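You operate a simulated robot arm through the tools that you are given. There is no shell and no other tool. Be economical: measure what you need, move in short steps, check, and stop when the job is done.

The job below is to be done with a simulated two-armed robot. You get a single attempt, and the scene is never put back.

TASK
Swap the grey fender on the stern rail for the white one.
Fine: the grey one hangs in the gap on the rack rail, next to the white one's spot; the rail lever ends shut. Where these are worked on the way, their far stop is far enough and under half their travel is too little: rail lever.
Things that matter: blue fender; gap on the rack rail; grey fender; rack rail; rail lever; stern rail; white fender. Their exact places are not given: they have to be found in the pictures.

It is judged by the outcome, as a careful person would: the job done as asked, and still so three seconds after it is handed in. It fails if anything else is knocked over, pushed out of place, dropped, spilled or broken.

THE ROBOT
Two 7-joint arms with two-finger parallel grippers on one trunk, on a base that drives. Base frame: it is fixed to the floor where the robot stands at the start and does not move with it; the origin is under the middle of the robot, x ahead of it, y to its left, z up. Units: mm, degrees, N and s.
The left shoulder is at the start at [70, 163, 1145], the right one opposite. With the tool pointing down near the work surface each hand reaches from about 100 to 680 mm from the robot's upright axis, wherever it stands, measured 20 degrees to its own side. Places, roughly: blue fender, white fender [-2000, -2000, 500]; gap on the rack rail [-1700, -2000, 1000]; rack rail [-1900, -2000, 1000]; rail lever [500, 100, 1000]; stern rail [500, 100, 1000]. Payload 3.43 kg a hand.
The TCP of each hand is the grasp point between the finger pads, 34 mm short of the fingertips. In the tool frame z runs along the fingers and y along their closing line. The gripper opens to 128 mm. The fingers are 24 mm wide and 12 mm thick; the gripper's body (48 by 130 mm) begins 96 mm behind the TCP.
Orientation is that of the tool frame in the base frame, as a unit quaternion [x, y, z, w]. With the fingers straight down and closing along the base's y, the tool's x points along the base's -x, its y along +y and its z along -z.

THE INTERFACE
- The arms move only by the tool drive_tool. It takes "left_motion", "right_motion" or both (then of equal length, played together; a hand with none holds still); each is a list of rows, each a list of 3 entries, a list of its own where there are three numbers: the shift along the tool's x, y, z in mm, then the turn, a rotation vector about the tool's x, y, z in degrees, then the opening, from 0 (shut) to 1 (fully open). In form: [[[tx, ty, tz], [rx, ry, rz], claw], ...]. A call has 1 to 8 rows; each row is the pose to reach, as a shift and turn from the pose commanded when the call began, along the tool's axes at that moment. A row lasts 0.2 s, in which the tool goes at most 50 mm and 8.6 degrees; a call with a longer step from one row to the next is refused whole, and so is a gripper value outside its range. A pose out of reach is approached as far as the arm can. The call stops where the force on the tool passes 80 N (or 10 N more than at its start, if that is more) or the arm is blocked; 0.2 s more then pass. The fingers move at their own pace (about 153 mm/s each) and stop on an object; they squeeze with about 35 N. The grip force told is the motor's: it shows also when the fingers shut on nothing. Time passes only in rows, and 0.2 s behind the last, so rows that repeat a pose let the fingers close. The reply holds the time, the measured pose of the TCP, the force on the tool along the base axes, the opening and the grip force, in the units named above and with some noise, with the torque about the TCP (base axes, N m) and any sound that the robot's microphone picked up.
- Cameras (640 x 400 px; columns grow to the right, rows downward): "scene" is now at [132.1, 34, 1376.2]; the picture's right is [0.39, -0.92, 0.00], its down [-0.49, -0.21, -0.84] and it looks along [0.78, 0.33, -0.54] (base axes); focal length 286 px, centre (320, 200). "left" rides on the left gripper at [76, 11, -160] in its tool frame; the picture's right is [-0.15, 0.99, 0.00], its down [-0.88, -0.13, -0.46] and it looks along [-0.45, -0.07, 0.89] (tool axes); focal length 234 px, centre (320, 200). "right" rides on the right gripper at [76, -11, -160] in its tool frame; the picture's right is [0.15, 0.99, 0.00], its down [-0.88, 0.13, -0.46] and it looks along [-0.45, 0.07, 0.89] (tool axes); focal length 234 px, centre (320, 200).
- snapshot(camera): a new picture of that camera. The clock stands still meanwhile.
- raise_lower(by): slides the trunk up (or, below 0, down) by that many mm; the arms and the scene camera ride with it, the base frame stays. It gives what a move gives, with no picture.
- base_move(legs): drives the robot by 1 to 6 legs, each [ahead, left, turn to the left] in mm, mm and degrees, along the robot's own axes; the way and the turn of a leg run together, so that a leg with both is an arc; at most 1500 mm and 180 degrees a leg. The arms and the cameras ride along, it lands a little off, and it stops where it bumps. It gives what a move gives.
- aim_head(pan, tilt): turns the head with the scene camera to pan (to the left, within 86 degrees either way) and tilt (down, from -29 to 69), counted from straight ahead of the robot. It gives what a move gives.
- locate(camera, pixels): for up to 12 pixels [column, row] of the newest picture of that camera ("zoom" is the newest enlarged one), the place [x, y, z] in the base frame of the surface seen there, good to about 3 mm. The clock stands still meanwhile.
- close_up(camera, box): a new picture of the part [left, top, right, bottom] of that camera's present view, enlarged. The clock stands still meanwhile.
- hand_in(): hands the job in; it is judged then, once.

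Go step by step. Measure first, check grasps and placings, and put right what went wrong. The budget is 80 turns and 70 pictures, counting those below and the enlarged ones. Unless the task says otherwise, let go and move clear before handing in, and close with one line.

The tools are called after "Request:" as name(argument=value, ...) on one line, values as JSON. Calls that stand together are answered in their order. drive_tool: Moves the arms, as the interface text tells. Its arguments: {"type":"object","properties":{"left_motion":{"type":"array","items":{"type":"array"}},"right_motion":{"type":"array","items":{"type":"array"}}},"required":[]} The other tools are called the same way: raise_lower (by) slides the trunk up or down; base_move (legs) drives the base; aim_head (pan, tilt) turns the head that bears the scene camera; snapshot (camera) takes a picture; locate (camera, pixels) gives the place of the surface under pixels of a picture; close_up (camera, box) takes an enlarged picture of a part of a camera's view; hand_in () hands the job in.

At the start:

```text
time: 0.0
left_eef_pos: [522.6, 498.7, 1180.9]
left_tcp_rot: [0.0, 1.0, 0.0, -0.001]
left_wrist_force: [0.1, 0.0, -0.2]
left_moment: [-0.01, 0.01, -0.04]
left_finger_gap: 128.3
left_finger_force: 0.1
right_eef_pos: [722.8, -12.1, 1197.9]
right_tcp_rot: [0.001, 1.0, 0.0, 0.0]
right_wrist_force: [-0.4, -0.4, 0.6]
right_moment: [-0.03, 0.01, -0.01]
right_finger_gap: 128.1
right_finger_force: 0.1
trunk travel left (down, up): [-625.0, 315.0]
robot x, y, heading: [0.5, 0.5, 0.2]
head pan, tilt: [22.9, 32.4]
```

scene: 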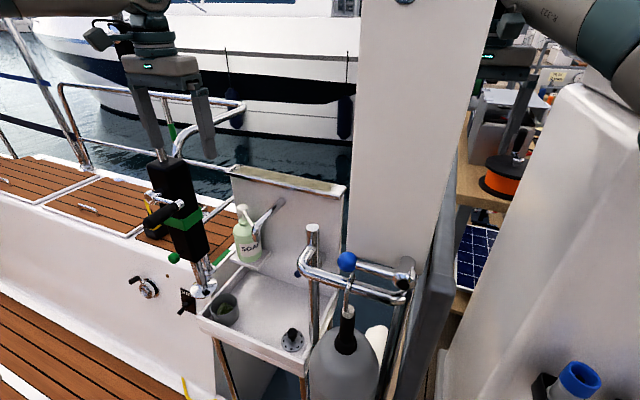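
right: 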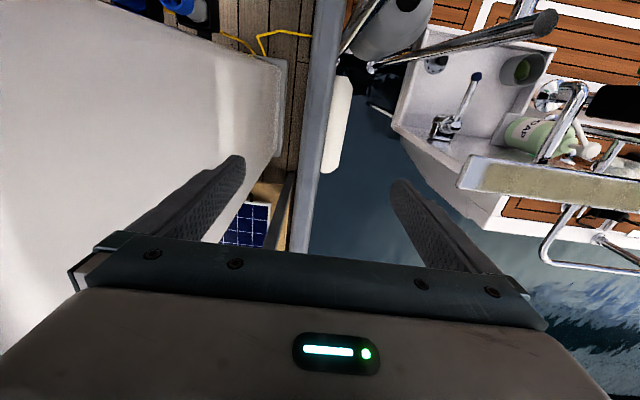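
left: 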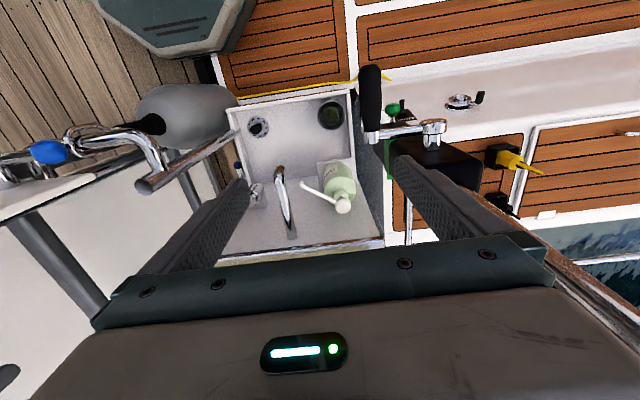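

The scene shows the grey fender at about (345,360) hanging from a rail with a blue-knobbed lever at (347,262). I'll enlarge that part and measure.

Request:
close_up(camera="scene", box=[260, 210, 452, 400])

Request:
aim_head(pan=10, tilt=55)

Request:
snapshot(camera="scene")

```text
2.11 times, centred on (356, 305) of scene
```

zoom: 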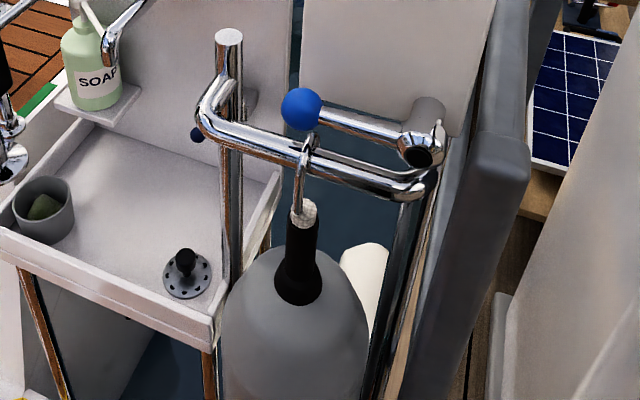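

```text
time: 0.9
left_eef_pos: [522.2, 497.5, 1179.8]
left_tcp_rot: [0.0, 1.0, 0.0, 0.0]
left_wrist_force: [0.2, -0.6, -0.7]
left_moment: [-0.01, -0.01, -0.01]
left_finger_gap: 127.9
left_finger_force: 0.1
right_eef_pos: [722.9, -13.4, 1196.9]
right_tcp_rot: [0.001, 1.0, 0.0, -0.001]
right_wrist_force: [-0.1, 0.9, -0.2]
right_moment: [-0.04, -0.05, 0.01]
right_finger_gap: 128.1
right_finger_force: 0.1
trunk travel left (down, up): [-625.0, 315.0]
robot x, y, heading: [-2.0, -1.9, 0.2]
head pan, tilt: [10.0, 55.0]
```

```text
65 pictures are left
```

scene: 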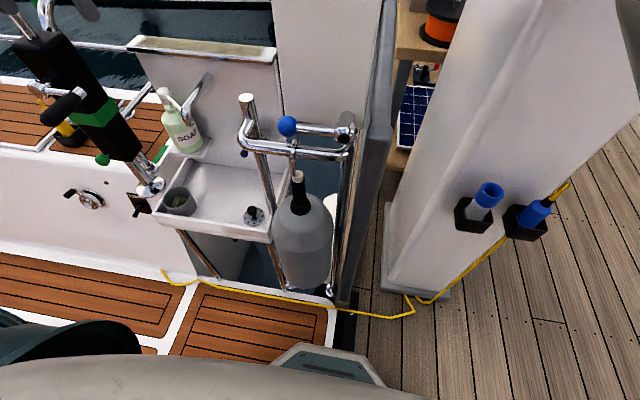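

The rail runs from (242,135) to (345,155), the fender hangs at (300,240), and the lever goes from its knob (287,126) to a pivot at (343,133). I'll enlarge and locate these.

Request:
close_up(camera="scene", box=[224, 80, 384, 180])

Request:
close_up(camera="left", box=[0, 70, 240, 220])

Request:
locate(camera="scene", pixels=[[287, 126], [320, 132], [343, 133], [248, 140], [320, 156], [292, 152], [297, 176], [300, 200], [300, 240], [302, 275], [290, 285], [246, 98]])

```text
4.00 times, centred on (304, 130) of scene
```

zoom: 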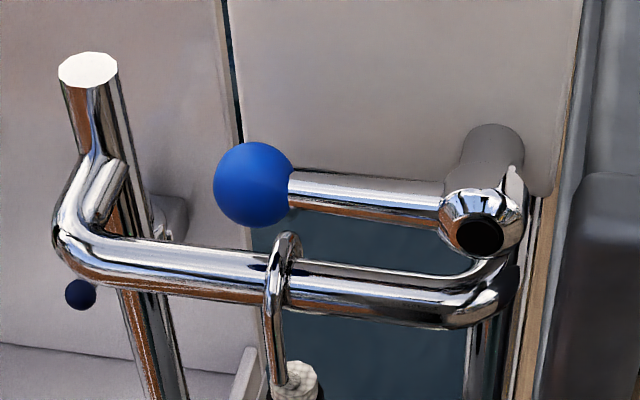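

```text
2.67 times, centred on (120, 145) of left
```

zoom: 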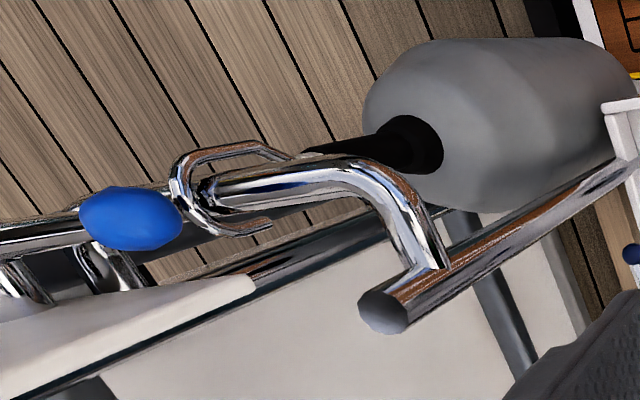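

```text
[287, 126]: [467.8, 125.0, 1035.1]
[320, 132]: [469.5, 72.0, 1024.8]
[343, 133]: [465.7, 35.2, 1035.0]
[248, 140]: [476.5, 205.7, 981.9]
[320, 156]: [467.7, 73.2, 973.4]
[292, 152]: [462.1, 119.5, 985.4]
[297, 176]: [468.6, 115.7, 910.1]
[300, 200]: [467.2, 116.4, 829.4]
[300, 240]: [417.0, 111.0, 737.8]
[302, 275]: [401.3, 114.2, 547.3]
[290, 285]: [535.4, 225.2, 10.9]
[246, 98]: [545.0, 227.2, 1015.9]
```

The lever (z≈1030) lies over the rail (z≈975) and pivots at about (465,35,1035), so it probably swings up. Before moving the right hand I'll measure the white pillar and other things nearby.

Request:
aim_head(pan=5, tilt=25)

Request:
snapshot(camera="scene")

Request:
locate(camera="left", pixels=[[50, 200], [85, 178], [40, 270], [150, 187], [240, 170], [50, 152], [20, 170]])

Request:
locate(camera="right", pixels=[[120, 100], [270, 90], [300, 150], [330, 130], [325, 30], [270, 210]])

```text
time: 1.8
left_eef_pos: [523.5, 498.3, 1181.1]
left_tcp_rot: [-0.001, 1.0, 0.0, 0.0]
left_wrist_force: [0.6, 0.5, 0.2]
left_moment: [-0.04, 0.03, -0.03]
left_finger_gap: 128.1
left_finger_force: 0.1
right_eef_pos: [722.6, -11.6, 1197.1]
right_tcp_rot: [0.0, 1.0, 0.0, 0.0]
right_wrist_force: [0.6, -0.4, -0.3]
right_moment: [-0.01, 0.0, 0.01]
right_finger_gap: 128.2
right_finger_force: 0.1
trunk travel left (down, up): [-625.0, 315.0]
robot x, y, heading: [0.5, 0.1, -0.0]
head pan, tilt: [5.0, 25.0]
```

```text
62 pictures are left
```

scene: 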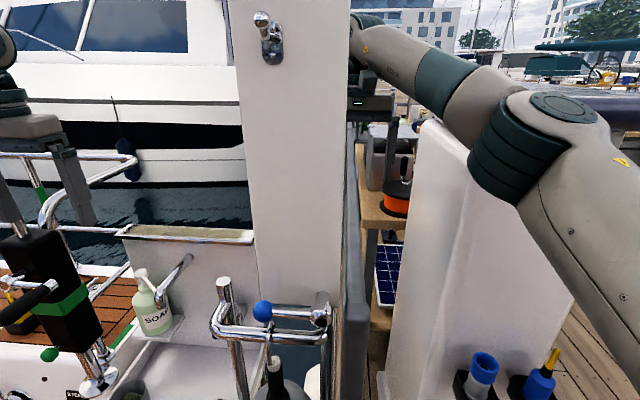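

```text
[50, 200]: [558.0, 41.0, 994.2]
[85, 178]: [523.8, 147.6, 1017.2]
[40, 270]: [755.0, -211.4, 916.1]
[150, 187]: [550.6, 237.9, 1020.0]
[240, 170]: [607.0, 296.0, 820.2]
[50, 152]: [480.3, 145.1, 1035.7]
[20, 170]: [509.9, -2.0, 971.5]
```

```text
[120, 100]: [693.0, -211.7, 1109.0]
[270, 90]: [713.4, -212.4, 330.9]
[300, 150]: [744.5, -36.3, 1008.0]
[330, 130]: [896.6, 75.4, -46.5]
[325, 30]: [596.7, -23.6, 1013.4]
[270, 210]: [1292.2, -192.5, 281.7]
```

The tall white panel (250–350, 0–300) stands behind the rail and beside the right hand. I'll locate it and the things on it.

Request:
locate(camera="scene", pixels=[[260, 200], [340, 200], [300, 280], [265, 20], [290, 100], [300, 10], [350, 170], [360, 260], [318, 300], [325, 318], [425, 125], [340, 60]])

Request:
close_up(camera="scene", box=[195, 260, 395, 400])

```text
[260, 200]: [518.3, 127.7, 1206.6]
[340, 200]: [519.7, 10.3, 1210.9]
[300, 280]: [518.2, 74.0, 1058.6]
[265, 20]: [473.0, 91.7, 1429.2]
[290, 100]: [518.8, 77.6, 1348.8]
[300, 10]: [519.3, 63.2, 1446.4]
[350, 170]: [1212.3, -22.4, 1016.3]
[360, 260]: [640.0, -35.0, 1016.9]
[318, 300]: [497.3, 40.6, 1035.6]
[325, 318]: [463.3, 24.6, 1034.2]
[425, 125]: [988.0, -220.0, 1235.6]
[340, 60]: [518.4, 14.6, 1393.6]
```

```text
2.86 times, centred on (295, 330) of scene
```

zoom: 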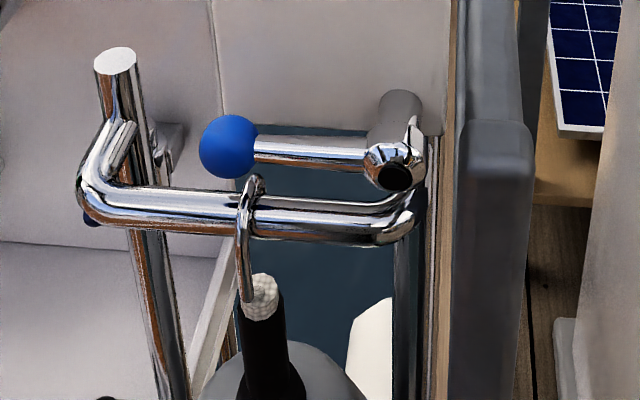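

The panel's front face is at x≈518, y 5–140, and the right hand (y≈-12, x≈722) is behind its edge. I'll move the right hand sideways to y≈-115, between the panel and the locker, then pull it back.

Request:
drive_tool(right_motion=[[[0, -35, 0], [0, 0, 0], 1], [[0, -70, 0], [0, 0, 0], 1], [[0, -105, 0], [0, 0, 0], 1], [[45, -105, 0], [0, 0, 0], 1], [[95, -105, 0], [0, 0, 0], 1], [[145, -105, 0], [0, 0, 0], 1], [[195, -105, 0], [0, 0, 0], 1], [[245, -105, 0], [0, 0, 0], 1]])

Request:
snapshot(camera="scene")

```text
time: 3.6
left_eef_pos: [524.6, 499.0, 1179.4]
left_tcp_rot: [0.0, 1.0, 0.001, 0.0]
left_wrist_force: [-0.3, -0.6, -0.2]
left_moment: [-0.03, 0.03, 0.0]
left_finger_gap: 127.9
left_finger_force: 0.0
right_eef_pos: [478.1, -119.8, 1197.0]
right_tcp_rot: [0.002, 1.0, 0.0, 0.0]
right_wrist_force: [-0.3, -0.5, -1.1]
right_moment: [0.01, -0.02, -0.01]
right_finger_gap: 127.9
right_finger_force: 0.1
trunk travel left (down, up): [-625.0, 315.0]
robot x, y, heading: [0.3, -2.2, 0.0]
head pan, tilt: [5.0, 25.0]
```

```text
60 pictures are left
```

scene: 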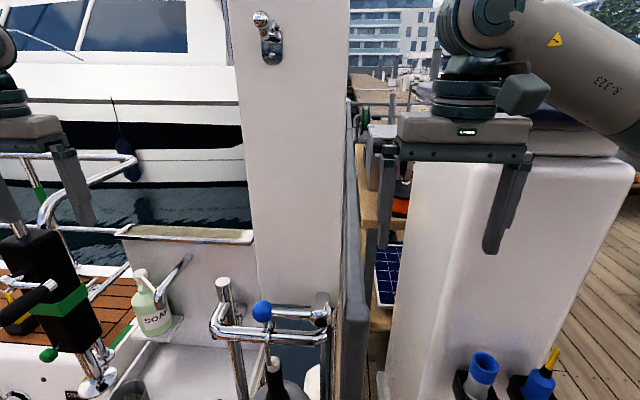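

The right hand is clear of the panel. Before pulling the left hand back I'll check how high the black winch (40,290) beside it reaches.

Request:
locate(camera="scene", pixels=[[40, 240], [20, 235], [15, 215], [60, 295], [30, 300], [85, 330], [500, 300], [600, 250]])

Request:
snapshot(camera="left")

```text
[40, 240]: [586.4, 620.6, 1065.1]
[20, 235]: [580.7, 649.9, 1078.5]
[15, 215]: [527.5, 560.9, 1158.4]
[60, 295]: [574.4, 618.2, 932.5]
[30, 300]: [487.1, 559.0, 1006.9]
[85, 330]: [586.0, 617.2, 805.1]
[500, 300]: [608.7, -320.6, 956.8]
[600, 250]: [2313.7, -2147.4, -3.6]
```

```text
59 pictures are left
```

left: 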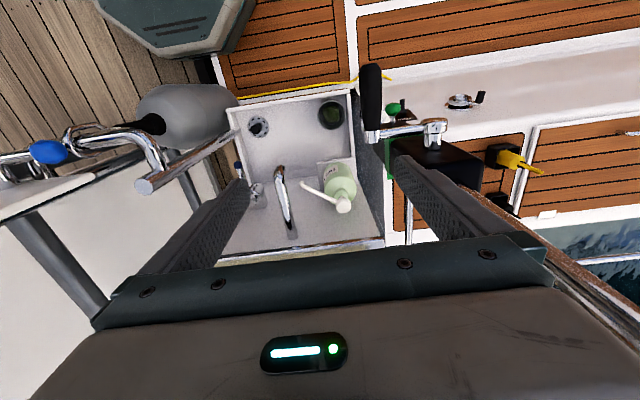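

The winch top is at z≈1078, below my fingertips (1146), so I can drive back 300 mm.

Request:
base_move(legs=[[-300, 0, 0]])

Request:
aim_head(pan=5, tilt=35)

Request:
snapshot(camera="scene")

```text
time: 5.7
left_eef_pos: [223.3, 497.8, 1180.4]
left_tcp_rot: [0.0, 1.0, 0.0, -0.001]
left_wrist_force: [-0.6, 0.2, -0.9]
left_moment: [-0.01, -0.01, -0.02]
left_finger_gap: 127.8
left_finger_force: 0.0
right_eef_pos: [177.1, -118.4, 1196.0]
right_tcp_rot: [0.0, 1.0, 0.001, 0.0]
right_wrist_force: [0.4, -0.1, -0.1]
right_moment: [0.0, 0.02, -0.02]
right_finger_gap: 127.8
right_finger_force: 0.1
trunk travel left (down, up): [-625.0, 315.0]
robot x, y, heading: [-302.8, -0.4, 0.1]
head pan, tilt: [5.0, 25.0]
```

```text
time: 6.4
left_eef_pos: [222.5, 497.3, 1180.5]
left_tcp_rot: [0.0, 1.0, 0.0, 0.0]
left_wrist_force: [-0.2, 0.5, 0.1]
left_moment: [0.01, 0.03, 0.02]
left_finger_gap: 127.9
left_finger_force: 0.0
right_eef_pos: [177.0, -117.5, 1198.2]
right_tcp_rot: [0.001, 1.0, 0.0, -0.001]
right_wrist_force: [0.0, 0.4, 0.0]
right_moment: [0.03, -0.01, 0.0]
right_finger_gap: 128.0
right_finger_force: 0.1
trunk travel left (down, up): [-625.0, 315.0]
robot x, y, heading: [-298.2, 1.4, 0.0]
head pan, tilt: [5.0, 35.0]
```

```text
58 pictures are left
```

scene: 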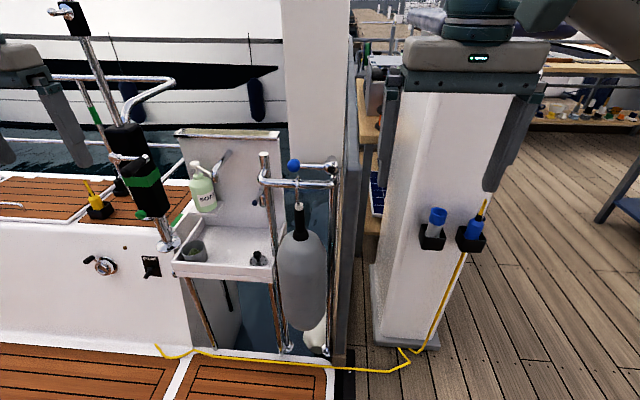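

Now I'll turn the left hand to point forward while bringing it toward y≈200.

Request:
drive_tool(left_motion=[[[0, -37, 0], [0, -8.5, 0], 1], [[0, -74, 0], [0, -17, 0], 1], [[0, -111, 0], [0, -25.5, 0], 1], [[0, -148, 0], [0, -34, 0], 0.7], [[0, -185, 0], [0, -42.5, 0], 0.5], [[0, -222, 0], [0, -51, 0], 0.34], [[0, -260, 0], [0, -59.5, 0], 0.34], [[0, -297, 0], [0, -68, 0], 0.34]], right_motion=[[[0, -25, 0], [0, 0, 0], 1], [[0, -50, 0], [0, 0, 0], 1], [[0, -75, 0], [0, 0, 0], 1], [[0, -100, 0], [0, 0, 0], 1], [[0, -125, 0], [0, 0, 0], 1], [[0, -150, 0], [0, 0, 0], 1], [[0, -150, 0], [0, 0, 0], 1], [[0, -150, 0], [0, 0, 0], 1]])

Request:
drive_tool(left_motion=[[[0, 0, 0], [0, -8, 0], 0.34], [[0, 0, 0], [0, -16, 0], 0.34], [[0, 0, 0], [0, -22, 0], 0.34]])

Request:
drive_tool(left_motion=[[[0, 0, 0], [0, 0, 8.5], 0.34], [[0, 0, 0], [0, 0, 17], 0.34], [[0, 0, 0], [0, 0, 25.5], 0.34], [[0, 0, 0], [0, 0, 34], 0.34], [[0, 0, 0], [0, 0, 42.5], 0.34], [[0, 0, 0], [0, 0, 51], 0.34], [[0, 0, 0], [0, 0, 59.5], 0.34], [[0, 0, 0], [0, 0, 68], 0.34]])

```text
time: 8.2
left_eef_pos: [261.9, 190.4, 1201.1]
left_tcp_rot: [0.001, 0.829, 0.0, 0.559]
left_wrist_force: [-0.5, -0.6, 0.1]
left_moment: [0.01, 0.01, 0.05]
left_finger_gap: 43.4
left_finger_force: 0.1
left hand out of reach, approached as far as the arm can: row 7, 8
right_eef_pos: [180.1, -271.3, 1196.0]
right_tcp_rot: [0.0, 1.0, 0.001, -0.002]
right_wrist_force: [1.0, 0.2, -0.7]
right_moment: [0.06, 0.03, -0.01]
right_finger_gap: 127.9
right_finger_force: 0.0
trunk travel left (down, up): [-625.0, 315.0]
robot x, y, heading: [-299.3, -1.5, 0.0]
head pan, tilt: [5.0, 35.0]
```

```text
time: 9.0
left_eef_pos: [306.2, 186.8, 1213.8]
left_tcp_rot: [0.0, 0.706, -0.001, 0.708]
left_wrist_force: [0.8, 0.2, 0.9]
left_moment: [-0.02, -0.02, -0.01]
left_finger_gap: 43.7
left_finger_force: 0.0
left hand out of reach, approached as far as the arm can: row 1, 2, 3
right_eef_pos: [177.8, -267.1, 1198.5]
right_tcp_rot: [-0.001, 1.0, 0.001, 0.0]
right_wrist_force: [0.2, 0.3, 0.4]
right_moment: [-0.05, 0.03, 0.0]
right_finger_gap: 127.9
right_finger_force: 0.0
trunk travel left (down, up): [-625.0, 315.0]
robot x, y, heading: [-303.0, -1.5, -0.1]
head pan, tilt: [5.0, 35.0]
```

```text
time: 10.8
left_eef_pos: [305.6, 185.8, 1212.0]
left_tcp_rot: [0.396, 0.587, 0.396, 0.585]
left_wrist_force: [-0.5, -0.1, 0.2]
left_moment: [0.02, 0.02, -0.06]
left_finger_gap: 43.4
left_finger_force: 0.1
right_eef_pos: [177.1, -267.5, 1198.6]
right_tcp_rot: [0.0, 1.0, 0.0, 0.0]
right_wrist_force: [0.7, 1.5, -0.3]
right_moment: [0.0, -0.02, -0.01]
right_finger_gap: 128.0
right_finger_force: 0.1
trunk travel left (down, up): [-625.0, 315.0]
robot x, y, heading: [-304.8, 3.9, -0.2]
head pan, tilt: [5.0, 35.0]
```

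The hand points forward. I'll roll it the other way, to −90°, so that opening the lever brings the wrist back toward neutral, and then lower the trunk to lever height.

Request:
drive_tool(left_motion=[[[0, 0, 0], [0, 0, -8.5], 0.34], [[0, 0, 0], [0, 0, -17], 0.34], [[0, 0, 0], [0, 0, -25.5], 0.34], [[0, 0, 0], [0, 0, -34], 0.34], [[0, 0, 0], [0, 0, -42.5], 0.34], [[0, 0, 0], [0, 0, -51], 0.34], [[0, 0, 0], [0, 0, -59.5], 0.34], [[0, 0, 0], [0, 0, -68], 0.34]])

Request:
drive_tool(left_motion=[[[0, 0, 0], [0, 0, -8.5], 0.34], [[0, 0, 0], [0, 0, -17], 0.34], [[0, 0, 0], [0, 0, -25.5], 0.34], [[0, 0, 0], [0, 0, -34], 0.34], [[0, 0, 0], [0, 0, -42.5], 0.34], [[0, 0, 0], [0, 0, -51], 0.34], [[0, 0, 0], [0, 0, -59.5], 0.34], [[0, 0, 0], [0, 0, -68], 0.34]])

Request:
drive_tool(left_motion=[[[0, 0, 0], [0, 0, -8], 0.34], [[0, 0, 0], [0, 0, -16], 0.34], [[0, 0, 0], [0, 0, -22], 0.34]])

Request:
raise_lower(by=-180)

Request:
snapshot(camera="scene")

```text
time: 12.6
left_eef_pos: [304.8, 186.8, 1214.1]
left_tcp_rot: [0.0, 0.707, 0.0, 0.707]
left_wrist_force: [-0.1, 0.7, -0.2]
left_moment: [-0.02, 0.0, 0.0]
left_finger_gap: 43.6
left_finger_force: 0.1
right_eef_pos: [178.0, -267.2, 1198.1]
right_tcp_rot: [0.0, 1.0, 0.0, 0.0]
right_wrist_force: [-0.1, -0.3, 0.2]
right_moment: [0.02, -0.02, -0.01]
right_finger_gap: 127.8
right_finger_force: 0.1
trunk travel left (down, up): [-625.0, 315.0]
robot x, y, heading: [-299.0, 0.7, -0.1]
head pan, tilt: [5.0, 35.0]
```

```text
time: 14.4
left_eef_pos: [305.9, 186.4, 1213.6]
left_tcp_rot: [-0.397, 0.586, -0.396, 0.585]
left_wrist_force: [0.4, 0.0, -0.1]
left_moment: [0.0, 0.03, -0.01]
left_finger_gap: 43.2
left_finger_force: 0.0
right_eef_pos: [178.2, -268.2, 1198.8]
right_tcp_rot: [0.001, 1.0, -0.001, -0.001]
right_wrist_force: [0.0, -0.4, 0.2]
right_moment: [-0.05, 0.03, -0.01]
right_finger_gap: 127.8
right_finger_force: 0.1
trunk travel left (down, up): [-625.0, 315.0]
robot x, y, heading: [-302.3, 1.5, -0.0]
head pan, tilt: [5.0, 35.0]
```

```text
time: 15.2
left_eef_pos: [277.8, 246.8, 1291.9]
left_tcp_rot: [-0.49, 0.519, -0.488, 0.502]
left_wrist_force: [-0.7, -0.1, -0.6]
left_moment: [-0.04, 0.01, -0.04]
left_finger_gap: 43.4
left_finger_force: 0.0
left hand out of reach, approached as far as the arm can: row 1, 2, 3
right_eef_pos: [176.4, -268.7, 1198.2]
right_tcp_rot: [0.001, 1.0, 0.001, 0.0]
right_wrist_force: [0.3, -0.2, -0.2]
right_moment: [-0.03, -0.01, -0.01]
right_finger_gap: 128.1
right_finger_force: 0.1
trunk travel left (down, up): [-625.0, 315.0]
robot x, y, heading: [-298.5, 1.6, 0.3]
head pan, tilt: [5.0, 35.0]
```

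```text
time: 17.2
left_eef_pos: [277.3, 246.2, 1111.6]
left_tcp_rot: [-0.49, 0.519, -0.488, 0.503]
left_wrist_force: [0.0, 0.1, -0.1]
left_moment: [0.01, 0.04, 0.02]
left_finger_gap: 43.2
left_finger_force: 0.1
right_eef_pos: [175.8, -268.3, 1019.2]
right_tcp_rot: [0.0, 1.0, -0.001, 0.0]
right_wrist_force: [0.2, 0.4, 0.4]
right_moment: [0.01, 0.0, 0.02]
right_finger_gap: 127.9
right_finger_force: 0.0
trunk travel left (down, up): [-445.0, 495.0]
robot x, y, heading: [-299.7, 1.5, -0.1]
head pan, tilt: [5.0, 35.0]
```

```text
57 pictures are left
```

scene: 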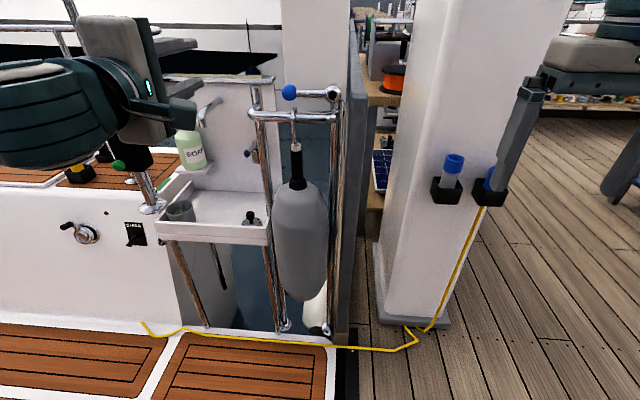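

The hand reached about −89° roll. I'll move it to a standoff in front of the lever arm at about (395, 85, 1032).

Request:
drive_tool(left_motion=[[[33, 16, 24], [0, 0, 0], 0.34], [[66, 32, 48], [0, 0, 0], 0.34], [[99, 48, 72], [0, 0, 0], 0.34], [[132, 64, 96], [0, 0, 0], 0.34], [[161, 80, 118], [0, 0, 0], 0.34]])

Request:
snapshot(camera="left")

Request:
close_up(camera="scene", box=[200, 50, 400, 175])

```text
time: 18.4
left_eef_pos: [407.7, 108.7, 1130.1]
left_tcp_rot: [-0.485, 0.539, -0.47, 0.504]
left_wrist_force: [0.5, -0.4, -0.7]
left_moment: [-0.01, 0.01, 0.1]
left_finger_gap: 43.3
left_finger_force: 0.0
left hand out of reach, approached as far as the arm can: row 1, 2, 3, 4, 5
right_eef_pos: [178.3, -270.7, 1016.2]
right_tcp_rot: [0.0, 1.0, 0.002, -0.001]
right_wrist_force: [0.6, -0.7, -0.2]
right_moment: [0.08, 0.04, 0.0]
right_finger_gap: 127.9
right_finger_force: 0.0
trunk travel left (down, up): [-445.0, 495.0]
robot x, y, heading: [-300.7, -3.5, -0.0]
head pan, tilt: [5.0, 35.0]
```

```text
56 pictures are left
```

left: 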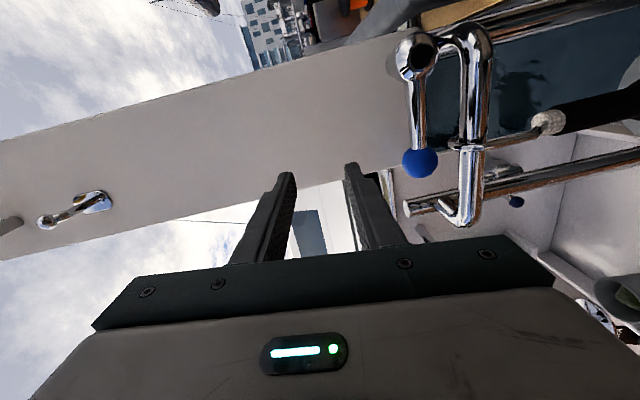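

```text
3.20 times, centred on (300, 112) of scene
```

zoom: 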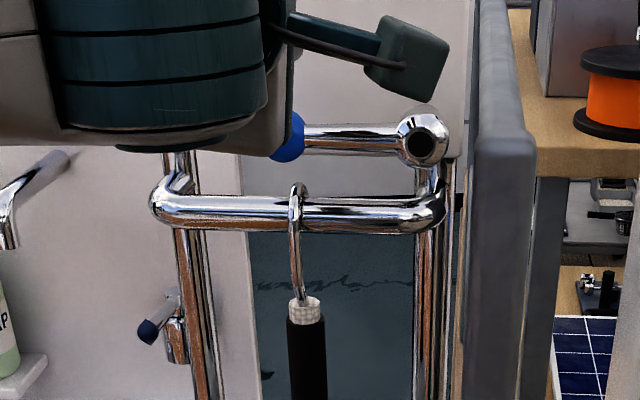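

The −90° roll runs into a joint limit. I'll push the lever up from below instead, with shut fingers and neutral roll, so I first measure the gap between lever and rail.

Request:
locate(camera="zoom", pixels=[[350, 126], [350, 138], [350, 150], [350, 154], [350, 197], [350, 203], [350, 230], [297, 185], [297, 200], [297, 300], [420, 145], [310, 360]])

Request:
drive_tool(left_motion=[[[-15, 0, -40], [0, 0, 8.5], 0], [[-30, 0, -60], [0, 0, 17], 0], [[-30, 0, -60], [0, 0, 25.5], 0], [[-30, 0, -60], [0, 0, 34], 0], [[-30, 0, -60], [0, 0, 42.5], 0], [[-30, 0, -60], [0, 0, 51], 0], [[-30, 0, -60], [0, 0, 59.5], 0], [[-30, 0, -60], [0, 0, 68], 0]])

Request:
drive_tool(left_motion=[[[0, 0, 0], [0, 0, 8], 0], [[0, 0, 0], [0, 0, 16], 0], [[0, 0, 0], [0, 0, 19], 0]])

```text
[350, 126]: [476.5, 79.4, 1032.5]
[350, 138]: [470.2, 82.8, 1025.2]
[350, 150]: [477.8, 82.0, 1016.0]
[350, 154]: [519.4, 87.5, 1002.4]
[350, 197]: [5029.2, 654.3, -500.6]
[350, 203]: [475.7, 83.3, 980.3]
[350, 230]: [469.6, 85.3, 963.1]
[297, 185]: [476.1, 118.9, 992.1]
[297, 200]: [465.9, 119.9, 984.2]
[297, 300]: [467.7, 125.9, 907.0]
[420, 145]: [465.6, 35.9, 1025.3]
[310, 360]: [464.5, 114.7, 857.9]
```

```text
time: 20.2
left_eef_pos: [346.3, 138.6, 1135.8]
left_tcp_rot: [-0.1, 0.717, -0.107, 0.682]
left_wrist_force: [0.1, 0.1, 0.2]
left_moment: [0.04, 0.01, -0.02]
left_finger_gap: 0.2
left_finger_force: 32.8
right_eef_pos: [178.2, -268.4, 1017.9]
right_tcp_rot: [0.0, 1.0, 0.0, 0.0]
right_wrist_force: [0.3, 0.0, -0.1]
right_moment: [0.02, 0.01, 0.0]
right_finger_gap: 127.7
right_finger_force: 0.0
trunk travel left (down, up): [-445.0, 495.0]
robot x, y, heading: [-301.3, -0.4, -0.2]
head pan, tilt: [5.0, 35.0]
```

```text
time: 21.0
left_eef_pos: [347.5, 140.2, 1135.3]
left_tcp_rot: [0.018, 0.724, 0.006, 0.69]
left_wrist_force: [0.2, 0.0, 0.4]
left_moment: [0.0, -0.01, -0.03]
left_finger_gap: 0.2
left_finger_force: 32.7
right_eef_pos: [177.6, -268.6, 1018.0]
right_tcp_rot: [0.0, 1.0, 0.0, 0.0]
right_wrist_force: [0.0, 0.5, -0.3]
right_moment: [-0.03, 0.01, 0.01]
right_finger_gap: 127.9
right_finger_force: 0.0
trunk travel left (down, up): [-445.0, 495.0]
robot x, y, heading: [-300.7, -0.8, -0.1]
head pan, tilt: [5.0, 35.0]
```

The arm's underside is at z≈1016 and the rail top at ≈982, a 34 mm gap that a 24 mm finger pair fits into at z≈999. I'll move to a standoff there, levelling the hand.

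Request:
drive_tool(left_motion=[[[33, -14, 15], [0, -1, -0.5], 0], [[66, -28, 30], [0, -2, -1], 0], [[100, -42, 45], [0, -2.8, -1.4], 0], [[133, -55, 60], [0, -2.8, -1.4], 0]])

Request:
close_up(camera="left", box=[160, 60, 480, 260])

Request:
close_up(camera="scene", box=[200, 50, 400, 175])

```text
time: 22.0
left_eef_pos: [395.0, 121.9, 1007.1]
left_tcp_rot: [0.011, 0.707, -0.007, 0.707]
left_wrist_force: [0.3, 0.2, 0.9]
left_moment: [-0.01, -0.03, -0.02]
left_finger_gap: 0.0
left_finger_force: 33.1
left hand out of reach, approached as far as the arm can: row 3, 4
right_eef_pos: [177.6, -268.3, 1017.5]
right_tcp_rot: [0.0, 1.0, 0.0, 0.0]
right_wrist_force: [0.7, 0.1, -0.5]
right_moment: [0.04, 0.02, -0.02]
right_finger_gap: 127.7
right_finger_force: 0.1
trunk travel left (down, up): [-445.0, 495.0]
robot x, y, heading: [-300.7, -4.2, -0.1]
head pan, tilt: [5.0, 35.0]
```

```text
2.00 times, centred on (320, 160) of left
```

zoom: 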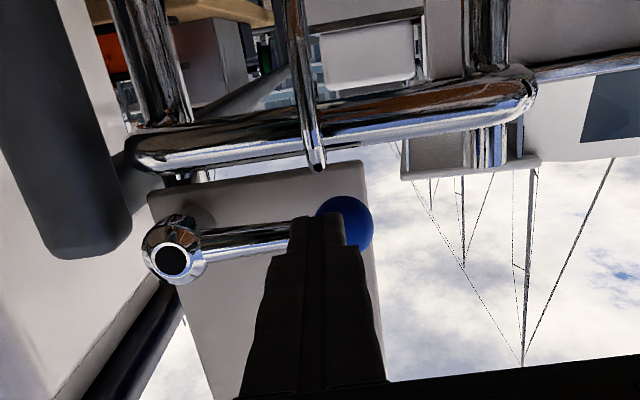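

```text
3.20 times, centred on (300, 112) of scene
```

zoom: 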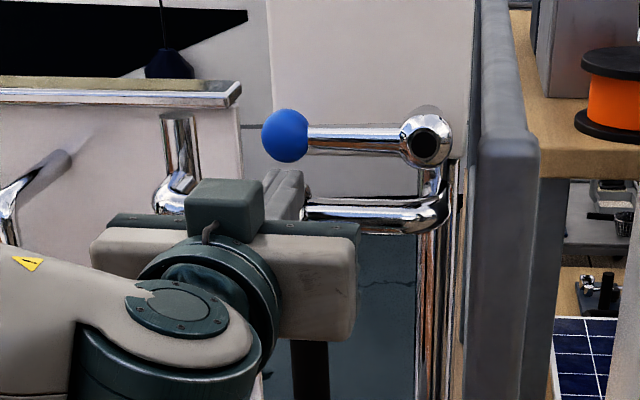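

The left hand can't cross to y=85 from this stance, so I'll shift the base right by 60 mm and try again.

Request:
base_move(legs=[[-30, -90, 0]])

Request:
drive_tool(left_motion=[[[3, 17, 10], [0, 0, 0], 0], [[8, 35, 27], [0, 0, 0], 0], [[8, 50, 27], [0, 0, 0], 0]])

```text
time: 23.1
left_eef_pos: [365.1, 32.7, 1008.8]
left_tcp_rot: [0.011, 0.707, -0.003, 0.707]
left_wrist_force: [-0.4, -0.8, 0.1]
left_moment: [-0.02, 0.02, 0.04]
left_finger_gap: 0.0
left_finger_force: 32.8
right_eef_pos: [147.0, -358.1, 1018.9]
right_tcp_rot: [0.001, 1.0, 0.001, 0.001]
right_wrist_force: [0.3, -0.6, 0.9]
right_moment: [0.02, -0.01, 0.01]
right_finger_gap: 127.9
right_finger_force: 0.1
trunk travel left (down, up): [-445.0, 495.0]
robot x, y, heading: [-332.3, -86.3, 0.2]
head pan, tilt: [5.0, 35.0]
```

```text
time: 23.9
left_eef_pos: [393.2, 83.6, 1000.4]
left_tcp_rot: [0.01, 0.707, -0.005, 0.707]
left_wrist_force: [0.6, -0.6, 0.1]
left_moment: [-0.01, 0.02, 0.0]
left_finger_gap: 0.1
left_finger_force: 33.2
right_eef_pos: [146.6, -356.6, 1019.5]
right_tcp_rot: [0.002, 1.0, 0.0, -0.001]
right_wrist_force: [-0.1, -0.6, 0.2]
right_moment: [-0.02, -0.02, 0.02]
right_finger_gap: 127.9
right_finger_force: 0.0
trunk travel left (down, up): [-445.0, 495.0]
robot x, y, heading: [-331.2, -89.2, -0.1]
head pan, tilt: [5.0, 35.0]
```

The hand is at (393, 84, 1000), so I'll check that it lines up with the gap.

Request:
close_up(camera="left", box=[160, 60, 480, 260])

Request:
locate(camera="zoom", pixels=[[250, 160], [330, 200], [310, 210], [320, 225], [420, 200]])

Request:
close_up(camera="scene", box=[210, 50, 410, 175])

```text
2.00 times, centred on (320, 160) of left
```

zoom: 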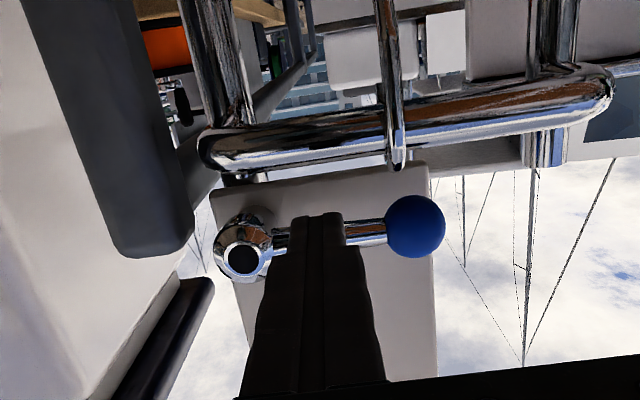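

```text
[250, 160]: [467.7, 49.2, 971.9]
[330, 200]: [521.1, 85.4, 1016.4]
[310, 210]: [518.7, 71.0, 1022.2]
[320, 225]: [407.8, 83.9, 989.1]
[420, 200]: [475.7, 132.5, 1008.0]
```

```text
3.20 times, centred on (310, 112) of scene
```

zoom: 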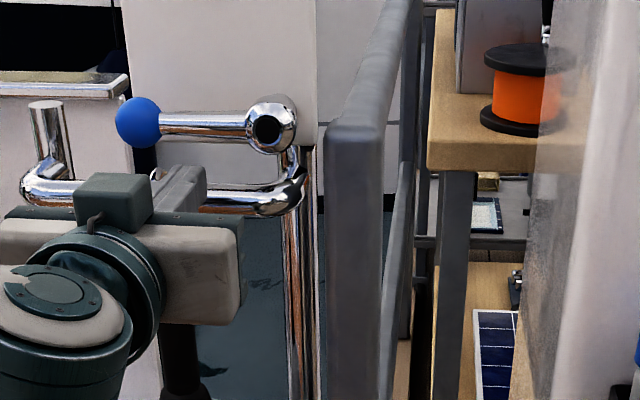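

The finger underside reads z≈989, so the fingers fit the gap. I'll insert slowly and then lift along the arc.

Request:
drive_tool(left_motion=[[[1, 0, 15], [0, 0, 0], 0], [[1, 0, 30], [0, 0, 0], 0], [[1, 0, 45], [0, 0, 0], 0], [[1, 0, 60], [0, 0, 0], 0]])

```text
time: 24.9
left_eef_pos: [453.2, 82.5, 999.1]
left_tcp_rot: [0.011, 0.707, -0.006, 0.707]
left_wrist_force: [0.7, -0.1, -0.7]
left_moment: [0.02, -0.01, 0.0]
left_finger_gap: 0.0
left_finger_force: 33.0
right_eef_pos: [146.6, -356.8, 1016.9]
right_tcp_rot: [0.0, 1.0, 0.0, 0.0]
right_wrist_force: [-0.2, 0.4, 0.0]
right_moment: [0.0, 0.01, 0.0]
right_finger_gap: 128.0
right_finger_force: 0.0
trunk travel left (down, up): [-445.0, 495.0]
robot x, y, heading: [-329.7, -88.3, -0.3]
head pan, tilt: [5.0, 35.0]
```

The fingers are in with no contact. Next I push the lever up along its arc about (y 35, z 1028).

Request:
drive_tool(left_motion=[[[-10, 3, 0], [0, 0, 0], 0], [[-24, 7, 0], [0, 0, 0], 0], [[-34, 7, 0], [0, 0, 0], 0], [[-43, 5.5, 0], [0, 0, 0], 0], [[-52, 2, 0], [0, 0, 0], 0], [[-61, -2.5, 0], [0, 0, 0], 0], [[-71, -12.5, 0], [0, 0, 0], 0], [[-79, -24.5, 0], [0, 0, 0], 0]])

Request:
snapshot(camera="scene")

```text
time: 26.7
left_eef_pos: [453.3, 70.4, 1069.2]
left_tcp_rot: [0.002, 0.711, 0.0, 0.703]
left_wrist_force: [-26.9, 37.0, -35.3]
left_moment: [-0.04, 0.69, 0.72]
left_finger_gap: 0.1
left_finger_force: 33.2
right_eef_pos: [149.3, -348.2, 1019.1]
right_tcp_rot: [-0.003, 1.0, -0.003, 0.001]
right_wrist_force: [0.2, 0.3, -0.1]
right_moment: [0.02, 0.05, -0.02]
right_finger_gap: 127.9
right_finger_force: 0.0
trunk travel left (down, up): [-445.0, 495.0]
robot x, y, heading: [-331.8, -87.7, 0.0]
head pan, tilt: [5.0, 35.0]
```

```text
50 pictures are left
```

scene: 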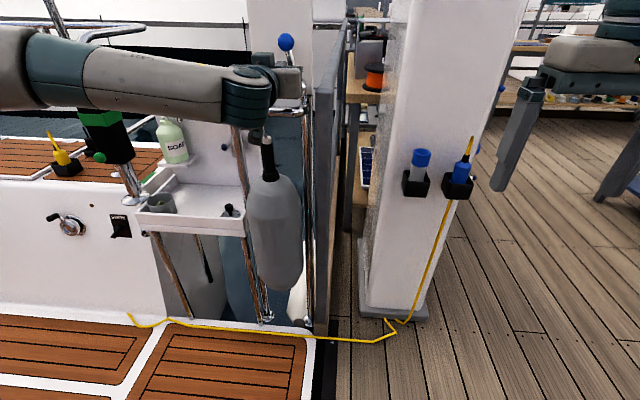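

The lever is up at a steep angle and the force suggests it's at its stop. I'll back off and see whether it stays.

Request:
drive_tool(left_motion=[[[5, 20, -5], [0, 0, 0], 0], [[10, 30, -50], [0, 0, 0], 0], [[10, 30, -100], [0, 0, 0], 0]])

Request:
close_up(camera="scene", box=[200, 20, 400, 145])

```text
time: 27.5
left_eef_pos: [352.1, 85.7, 1068.4]
left_tcp_rot: [0.012, 0.706, -0.006, 0.708]
left_wrist_force: [0.1, 0.1, 0.2]
left_moment: [0.0, -0.04, 0.0]
left_finger_gap: 0.0
left_finger_force: 33.2
right_eef_pos: [146.6, -358.4, 1019.0]
right_tcp_rot: [0.0, 1.0, -0.001, 0.0]
right_wrist_force: [-0.3, -0.1, -0.6]
right_moment: [0.04, 0.05, -0.03]
right_finger_gap: 127.9
right_finger_force: 0.1
trunk travel left (down, up): [-445.0, 495.0]
robot x, y, heading: [-331.3, -89.1, -0.2]
head pan, tilt: [5.0, 35.0]
```

```text
3.20 times, centred on (300, 82) of scene
```

zoom: 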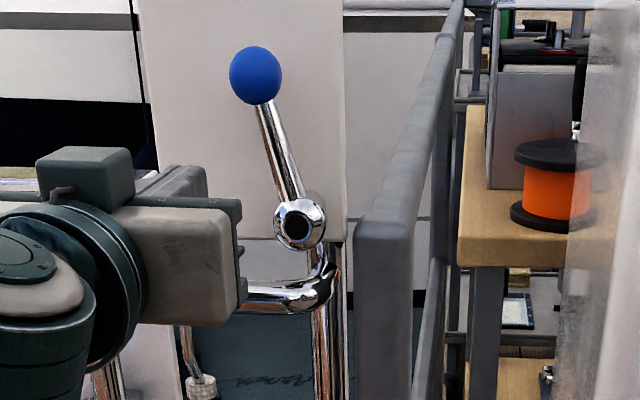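

The lever stays up. I'll lower the trunk to neck height, open the gripper and look.

Request:
raise_lower(by=-190)

Request:
drive_tool(left_motion=[[[0, 10, 0], [0, 0, 0], 0.7], [[0, 20, 0], [0, 0, 0], 0.7], [[0, 30, 0], [0, 0, 0], 0.7]])

Request:
snapshot(camera="left")

Request:
snapshot(camera="scene")

```text
time: 29.6
left_eef_pos: [352.5, 87.1, 877.7]
left_tcp_rot: [0.01, 0.707, -0.005, 0.707]
left_wrist_force: [-0.2, -0.6, -0.2]
left_moment: [-0.04, 0.0, 0.01]
left_finger_gap: 0.0
left_finger_force: 32.5
right_eef_pos: [147.7, -356.9, 828.5]
right_tcp_rot: [0.001, 1.0, 0.0, 0.0]
right_wrist_force: [-0.4, 0.6, -0.1]
right_moment: [0.01, -0.04, -0.01]
right_finger_gap: 127.8
right_finger_force: 0.0
trunk travel left (down, up): [-255.0, 685.0]
robot x, y, heading: [-332.5, -93.6, -0.1]
head pan, tilt: [5.0, 35.0]
```

```text
time: 30.4
left_eef_pos: [352.8, 118.0, 877.8]
left_tcp_rot: [0.01, 0.707, -0.006, 0.707]
left_wrist_force: [-0.8, 0.1, 0.7]
left_moment: [0.02, 0.03, 0.02]
left_finger_gap: 89.7
left_finger_force: 0.0
right_eef_pos: [147.2, -358.2, 827.3]
right_tcp_rot: [0.001, 1.0, 0.0, 0.0]
right_wrist_force: [0.4, -0.4, 0.1]
right_moment: [-0.02, 0.02, -0.01]
right_finger_gap: 128.0
right_finger_force: 0.0
trunk travel left (down, up): [-255.0, 685.0]
robot x, y, heading: [-329.9, -91.4, 0.0]
head pan, tilt: [5.0, 35.0]
```

```text
48 pictures are left
```

left: 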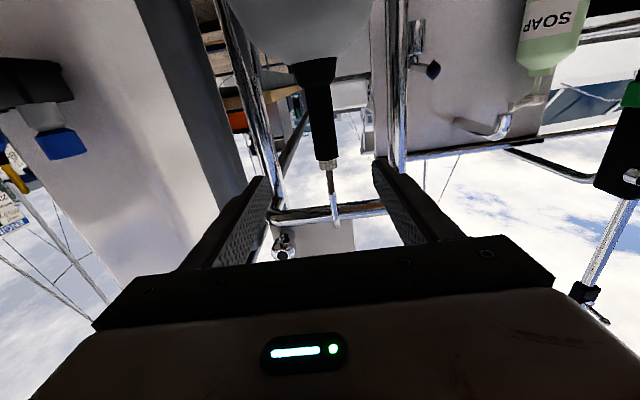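

```text
47 pictures are left
```

scene: 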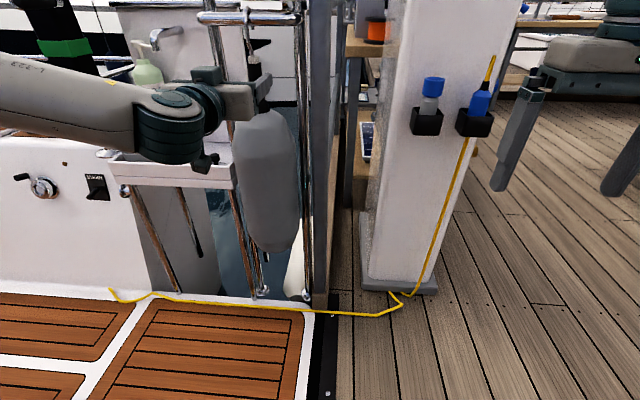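

Request:
locate(camera="left", pixels=[[320, 110], [323, 145], [312, 75], [328, 165], [332, 190], [310, 120], [332, 120]])

Request:
close_up(camera="left", box=[240, 130, 400, 230])

```text
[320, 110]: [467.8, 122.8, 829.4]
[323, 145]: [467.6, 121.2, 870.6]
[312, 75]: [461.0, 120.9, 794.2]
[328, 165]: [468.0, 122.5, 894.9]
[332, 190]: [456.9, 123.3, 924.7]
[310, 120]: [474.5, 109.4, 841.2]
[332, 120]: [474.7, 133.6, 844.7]
```

```text
4.00 times, centred on (320, 180) of left
```

zoom: 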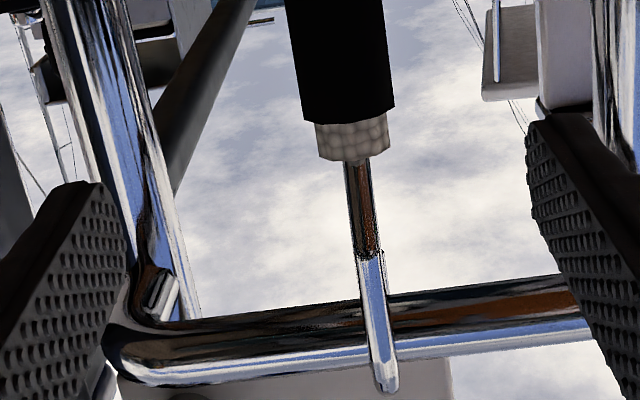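

The neck's centre is at about (480, 121.5), radius 13, z 800–885. I'll slide forward around it at z≈860 and close.

Request:
drive_tool(left_motion=[[[18, 3, 30], [0, 0, 0], 0.6], [[18, 3, 65], [0, 0, 0], 0.6], [[18, 3, 100], [0, 0, 0], 0.6], [[18, 3, 126], [0, 0, 0], 0.6], [[18, 3, 126], [0, 0, 0], 0], [[18, 3, 126], [0, 0, 0], 0], [[18, 3, 126], [0, 0, 0], 0]])

Request:
snapshot(camera="left")

```text
time: 32.0
left_eef_pos: [478.7, 119.9, 859.9]
left_tcp_rot: [0.008, 0.707, -0.005, 0.707]
left_wrist_force: [4.1, 8.2, 0.0]
left_moment: [-0.9, 0.41, 0.04]
left_finger_gap: 30.0
left_finger_force: 35.1
right_eef_pos: [146.9, -355.3, 829.4]
right_tcp_rot: [0.0, 1.0, 0.0, 0.0]
right_wrist_force: [0.4, -0.1, 0.2]
right_moment: [-0.04, 0.01, 0.02]
right_finger_gap: 128.2
right_finger_force: 0.1
trunk travel left (down, up): [-255.0, 685.0]
robot x, y, heading: [-332.2, -88.2, 0.0]
head pan, tilt: [5.0, 35.0]
```

```text
45 pictures are left
```

left: 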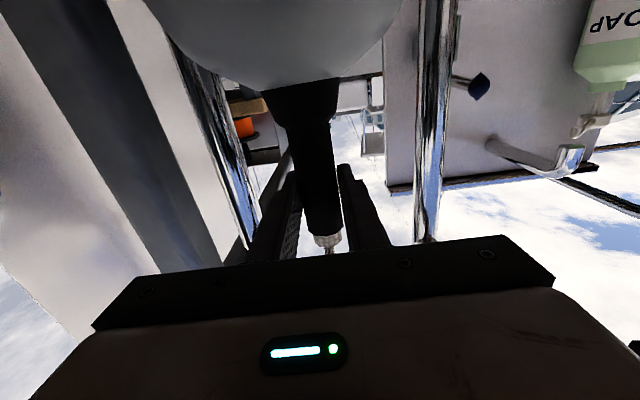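

It's gripped (gap 30). I'll lift with the trunk by 70 mm and check that the hook clears.

Request:
raise_lower(by=70)

Request:
close_up(camera="scene", box=[150, 0, 350, 125])

```text
time: 33.1
left_eef_pos: [482.2, 120.0, 919.4]
left_tcp_rot: [0.011, 0.713, -0.005, 0.701]
left_wrist_force: [-19.3, -1.2, -45.1]
left_moment: [0.52, -0.17, -0.01]
left_finger_gap: 29.9
left_finger_force: 34.9
right_eef_pos: [148.9, -355.7, 897.5]
right_tcp_rot: [0.002, 1.0, 0.0, -0.002]
right_wrist_force: [0.3, -0.1, 0.3]
right_moment: [0.02, -0.03, -0.03]
right_finger_gap: 127.7
right_finger_force: 0.0
trunk travel left (down, up): [-325.0, 615.0]
robot x, y, heading: [-333.1, -86.9, -0.3]
head pan, tilt: [5.0, 35.0]
```

```text
3.20 times, centred on (250, 62) of scene
```

zoom: 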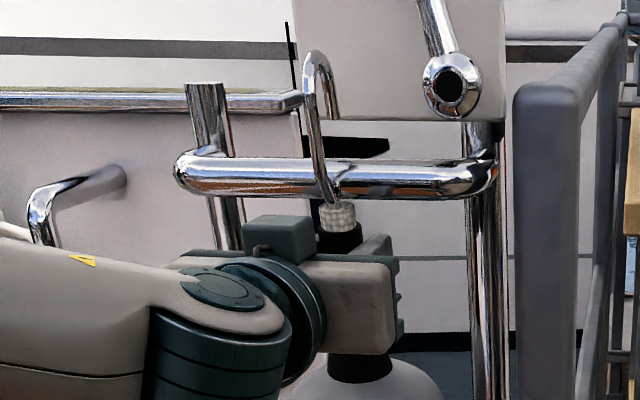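

The hook tip (335,115) is now above the rail, but the neck's top touches the rail's underside (−45 N). I'll lower 12 mm and pull straight back.

Request:
raise_lower(by=-14)

Request:
drive_tool(left_motion=[[[0, 0, -15], [0, 0, 0], 0], [[0, 0, -35], [0, 0, 0], 0], [[0, 0, -60], [0, 0, 0], 0], [[0, 0, -80], [0, 0, 0], 0]])

Request:
snapshot(camera="scene")

```text
time: 33.7
left_eef_pos: [480.0, 117.4, 919.1]
left_tcp_rot: [0.008, 0.706, -0.004, 0.708]
left_wrist_force: [-0.9, 1.6, -7.8]
left_moment: [0.82, 0.13, 0.18]
left_finger_gap: 29.6
left_finger_force: 34.7
right_eef_pos: [146.7, -358.0, 884.8]
right_tcp_rot: [0.001, 1.0, 0.0, -0.002]
right_wrist_force: [0.2, 0.3, -0.6]
right_moment: [0.0, 0.03, 0.03]
right_finger_gap: 128.0
right_finger_force: 0.0
trunk travel left (down, up): [-311.0, 629.0]
robot x, y, heading: [-330.8, -91.9, 0.0]
head pan, tilt: [5.0, 35.0]
```

```text
time: 34.7
left_eef_pos: [400.0, 120.3, 915.3]
left_tcp_rot: [0.01, 0.707, -0.005, 0.707]
left_wrist_force: [-0.3, 0.1, -9.2]
left_moment: [0.02, 0.37, -0.02]
left_finger_gap: 29.7
left_finger_force: 35.1
right_eef_pos: [147.9, -357.6, 884.4]
right_tcp_rot: [0.001, 1.0, 0.0, 0.0]
right_wrist_force: [-0.6, -0.1, -0.5]
right_moment: [-0.01, -0.01, 0.01]
right_finger_gap: 128.0
right_finger_force: 0.1
trunk travel left (down, up): [-311.0, 629.0]
robot x, y, heading: [-330.6, -88.4, 0.0]
head pan, tilt: [5.0, 35.0]
```

```text
43 pictures are left
```

scene: 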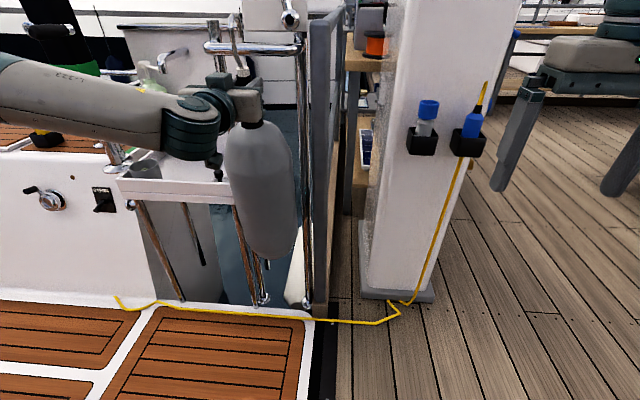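

The fender is free and held (9 N). I'll look around toward the rack to the right rear before driving.

Request:
base_move(legs=[[-250, 0, 0], [0, 0, -60]])

Request:
aim_head(pan=-60, tilt=15)

Request:
snapshot(camera="scene")

```text
time: 39.1
left_eef_pos: [-31.6, -616.3, 914.8]
left_tcp_rot: [0.362, 0.608, -0.357, 0.609]
left_wrist_force: [-0.4, 0.0, -8.7]
left_moment: [0.3, 0.16, -0.02]
left_finger_gap: 29.7
left_finger_force: 34.3
right_eef_pos: [-572.1, -637.1, 884.4]
right_tcp_rot: [0.5, 0.866, 0.001, -0.001]
right_wrist_force: [-0.3, 0.0, -0.6]
right_moment: [0.03, -0.04, 0.0]
right_finger_gap: 127.7
right_finger_force: 0.1
trunk travel left (down, up): [-311.0, 629.0]
robot x, y, heading: [-580.6, -86.9, -60.3]
head pan, tilt: [5.0, 35.0]
```

```text
time: 40.5
left_eef_pos: [-33.5, -615.7, 915.1]
left_tcp_rot: [0.362, 0.608, -0.357, 0.609]
left_wrist_force: [-0.5, -0.7, -8.8]
left_moment: [0.28, 0.18, 0.01]
left_finger_gap: 29.9
left_finger_force: 35.0
right_eef_pos: [-572.7, -636.6, 883.7]
right_tcp_rot: [0.501, 0.866, 0.001, -0.001]
right_wrist_force: [-0.5, 0.1, -0.4]
right_moment: [0.0, 0.02, 0.0]
right_finger_gap: 127.9
right_finger_force: 0.1
trunk travel left (down, up): [-311.0, 629.0]
robot x, y, heading: [-576.1, -88.1, -60.2]
head pan, tilt: [-60.0, 15.0]
```

```text
42 pictures are left
```

scene: 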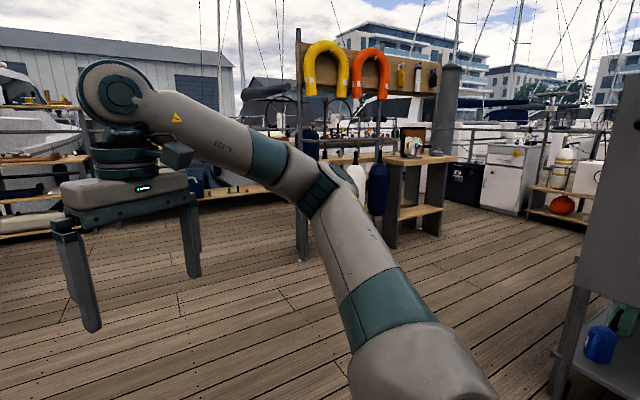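

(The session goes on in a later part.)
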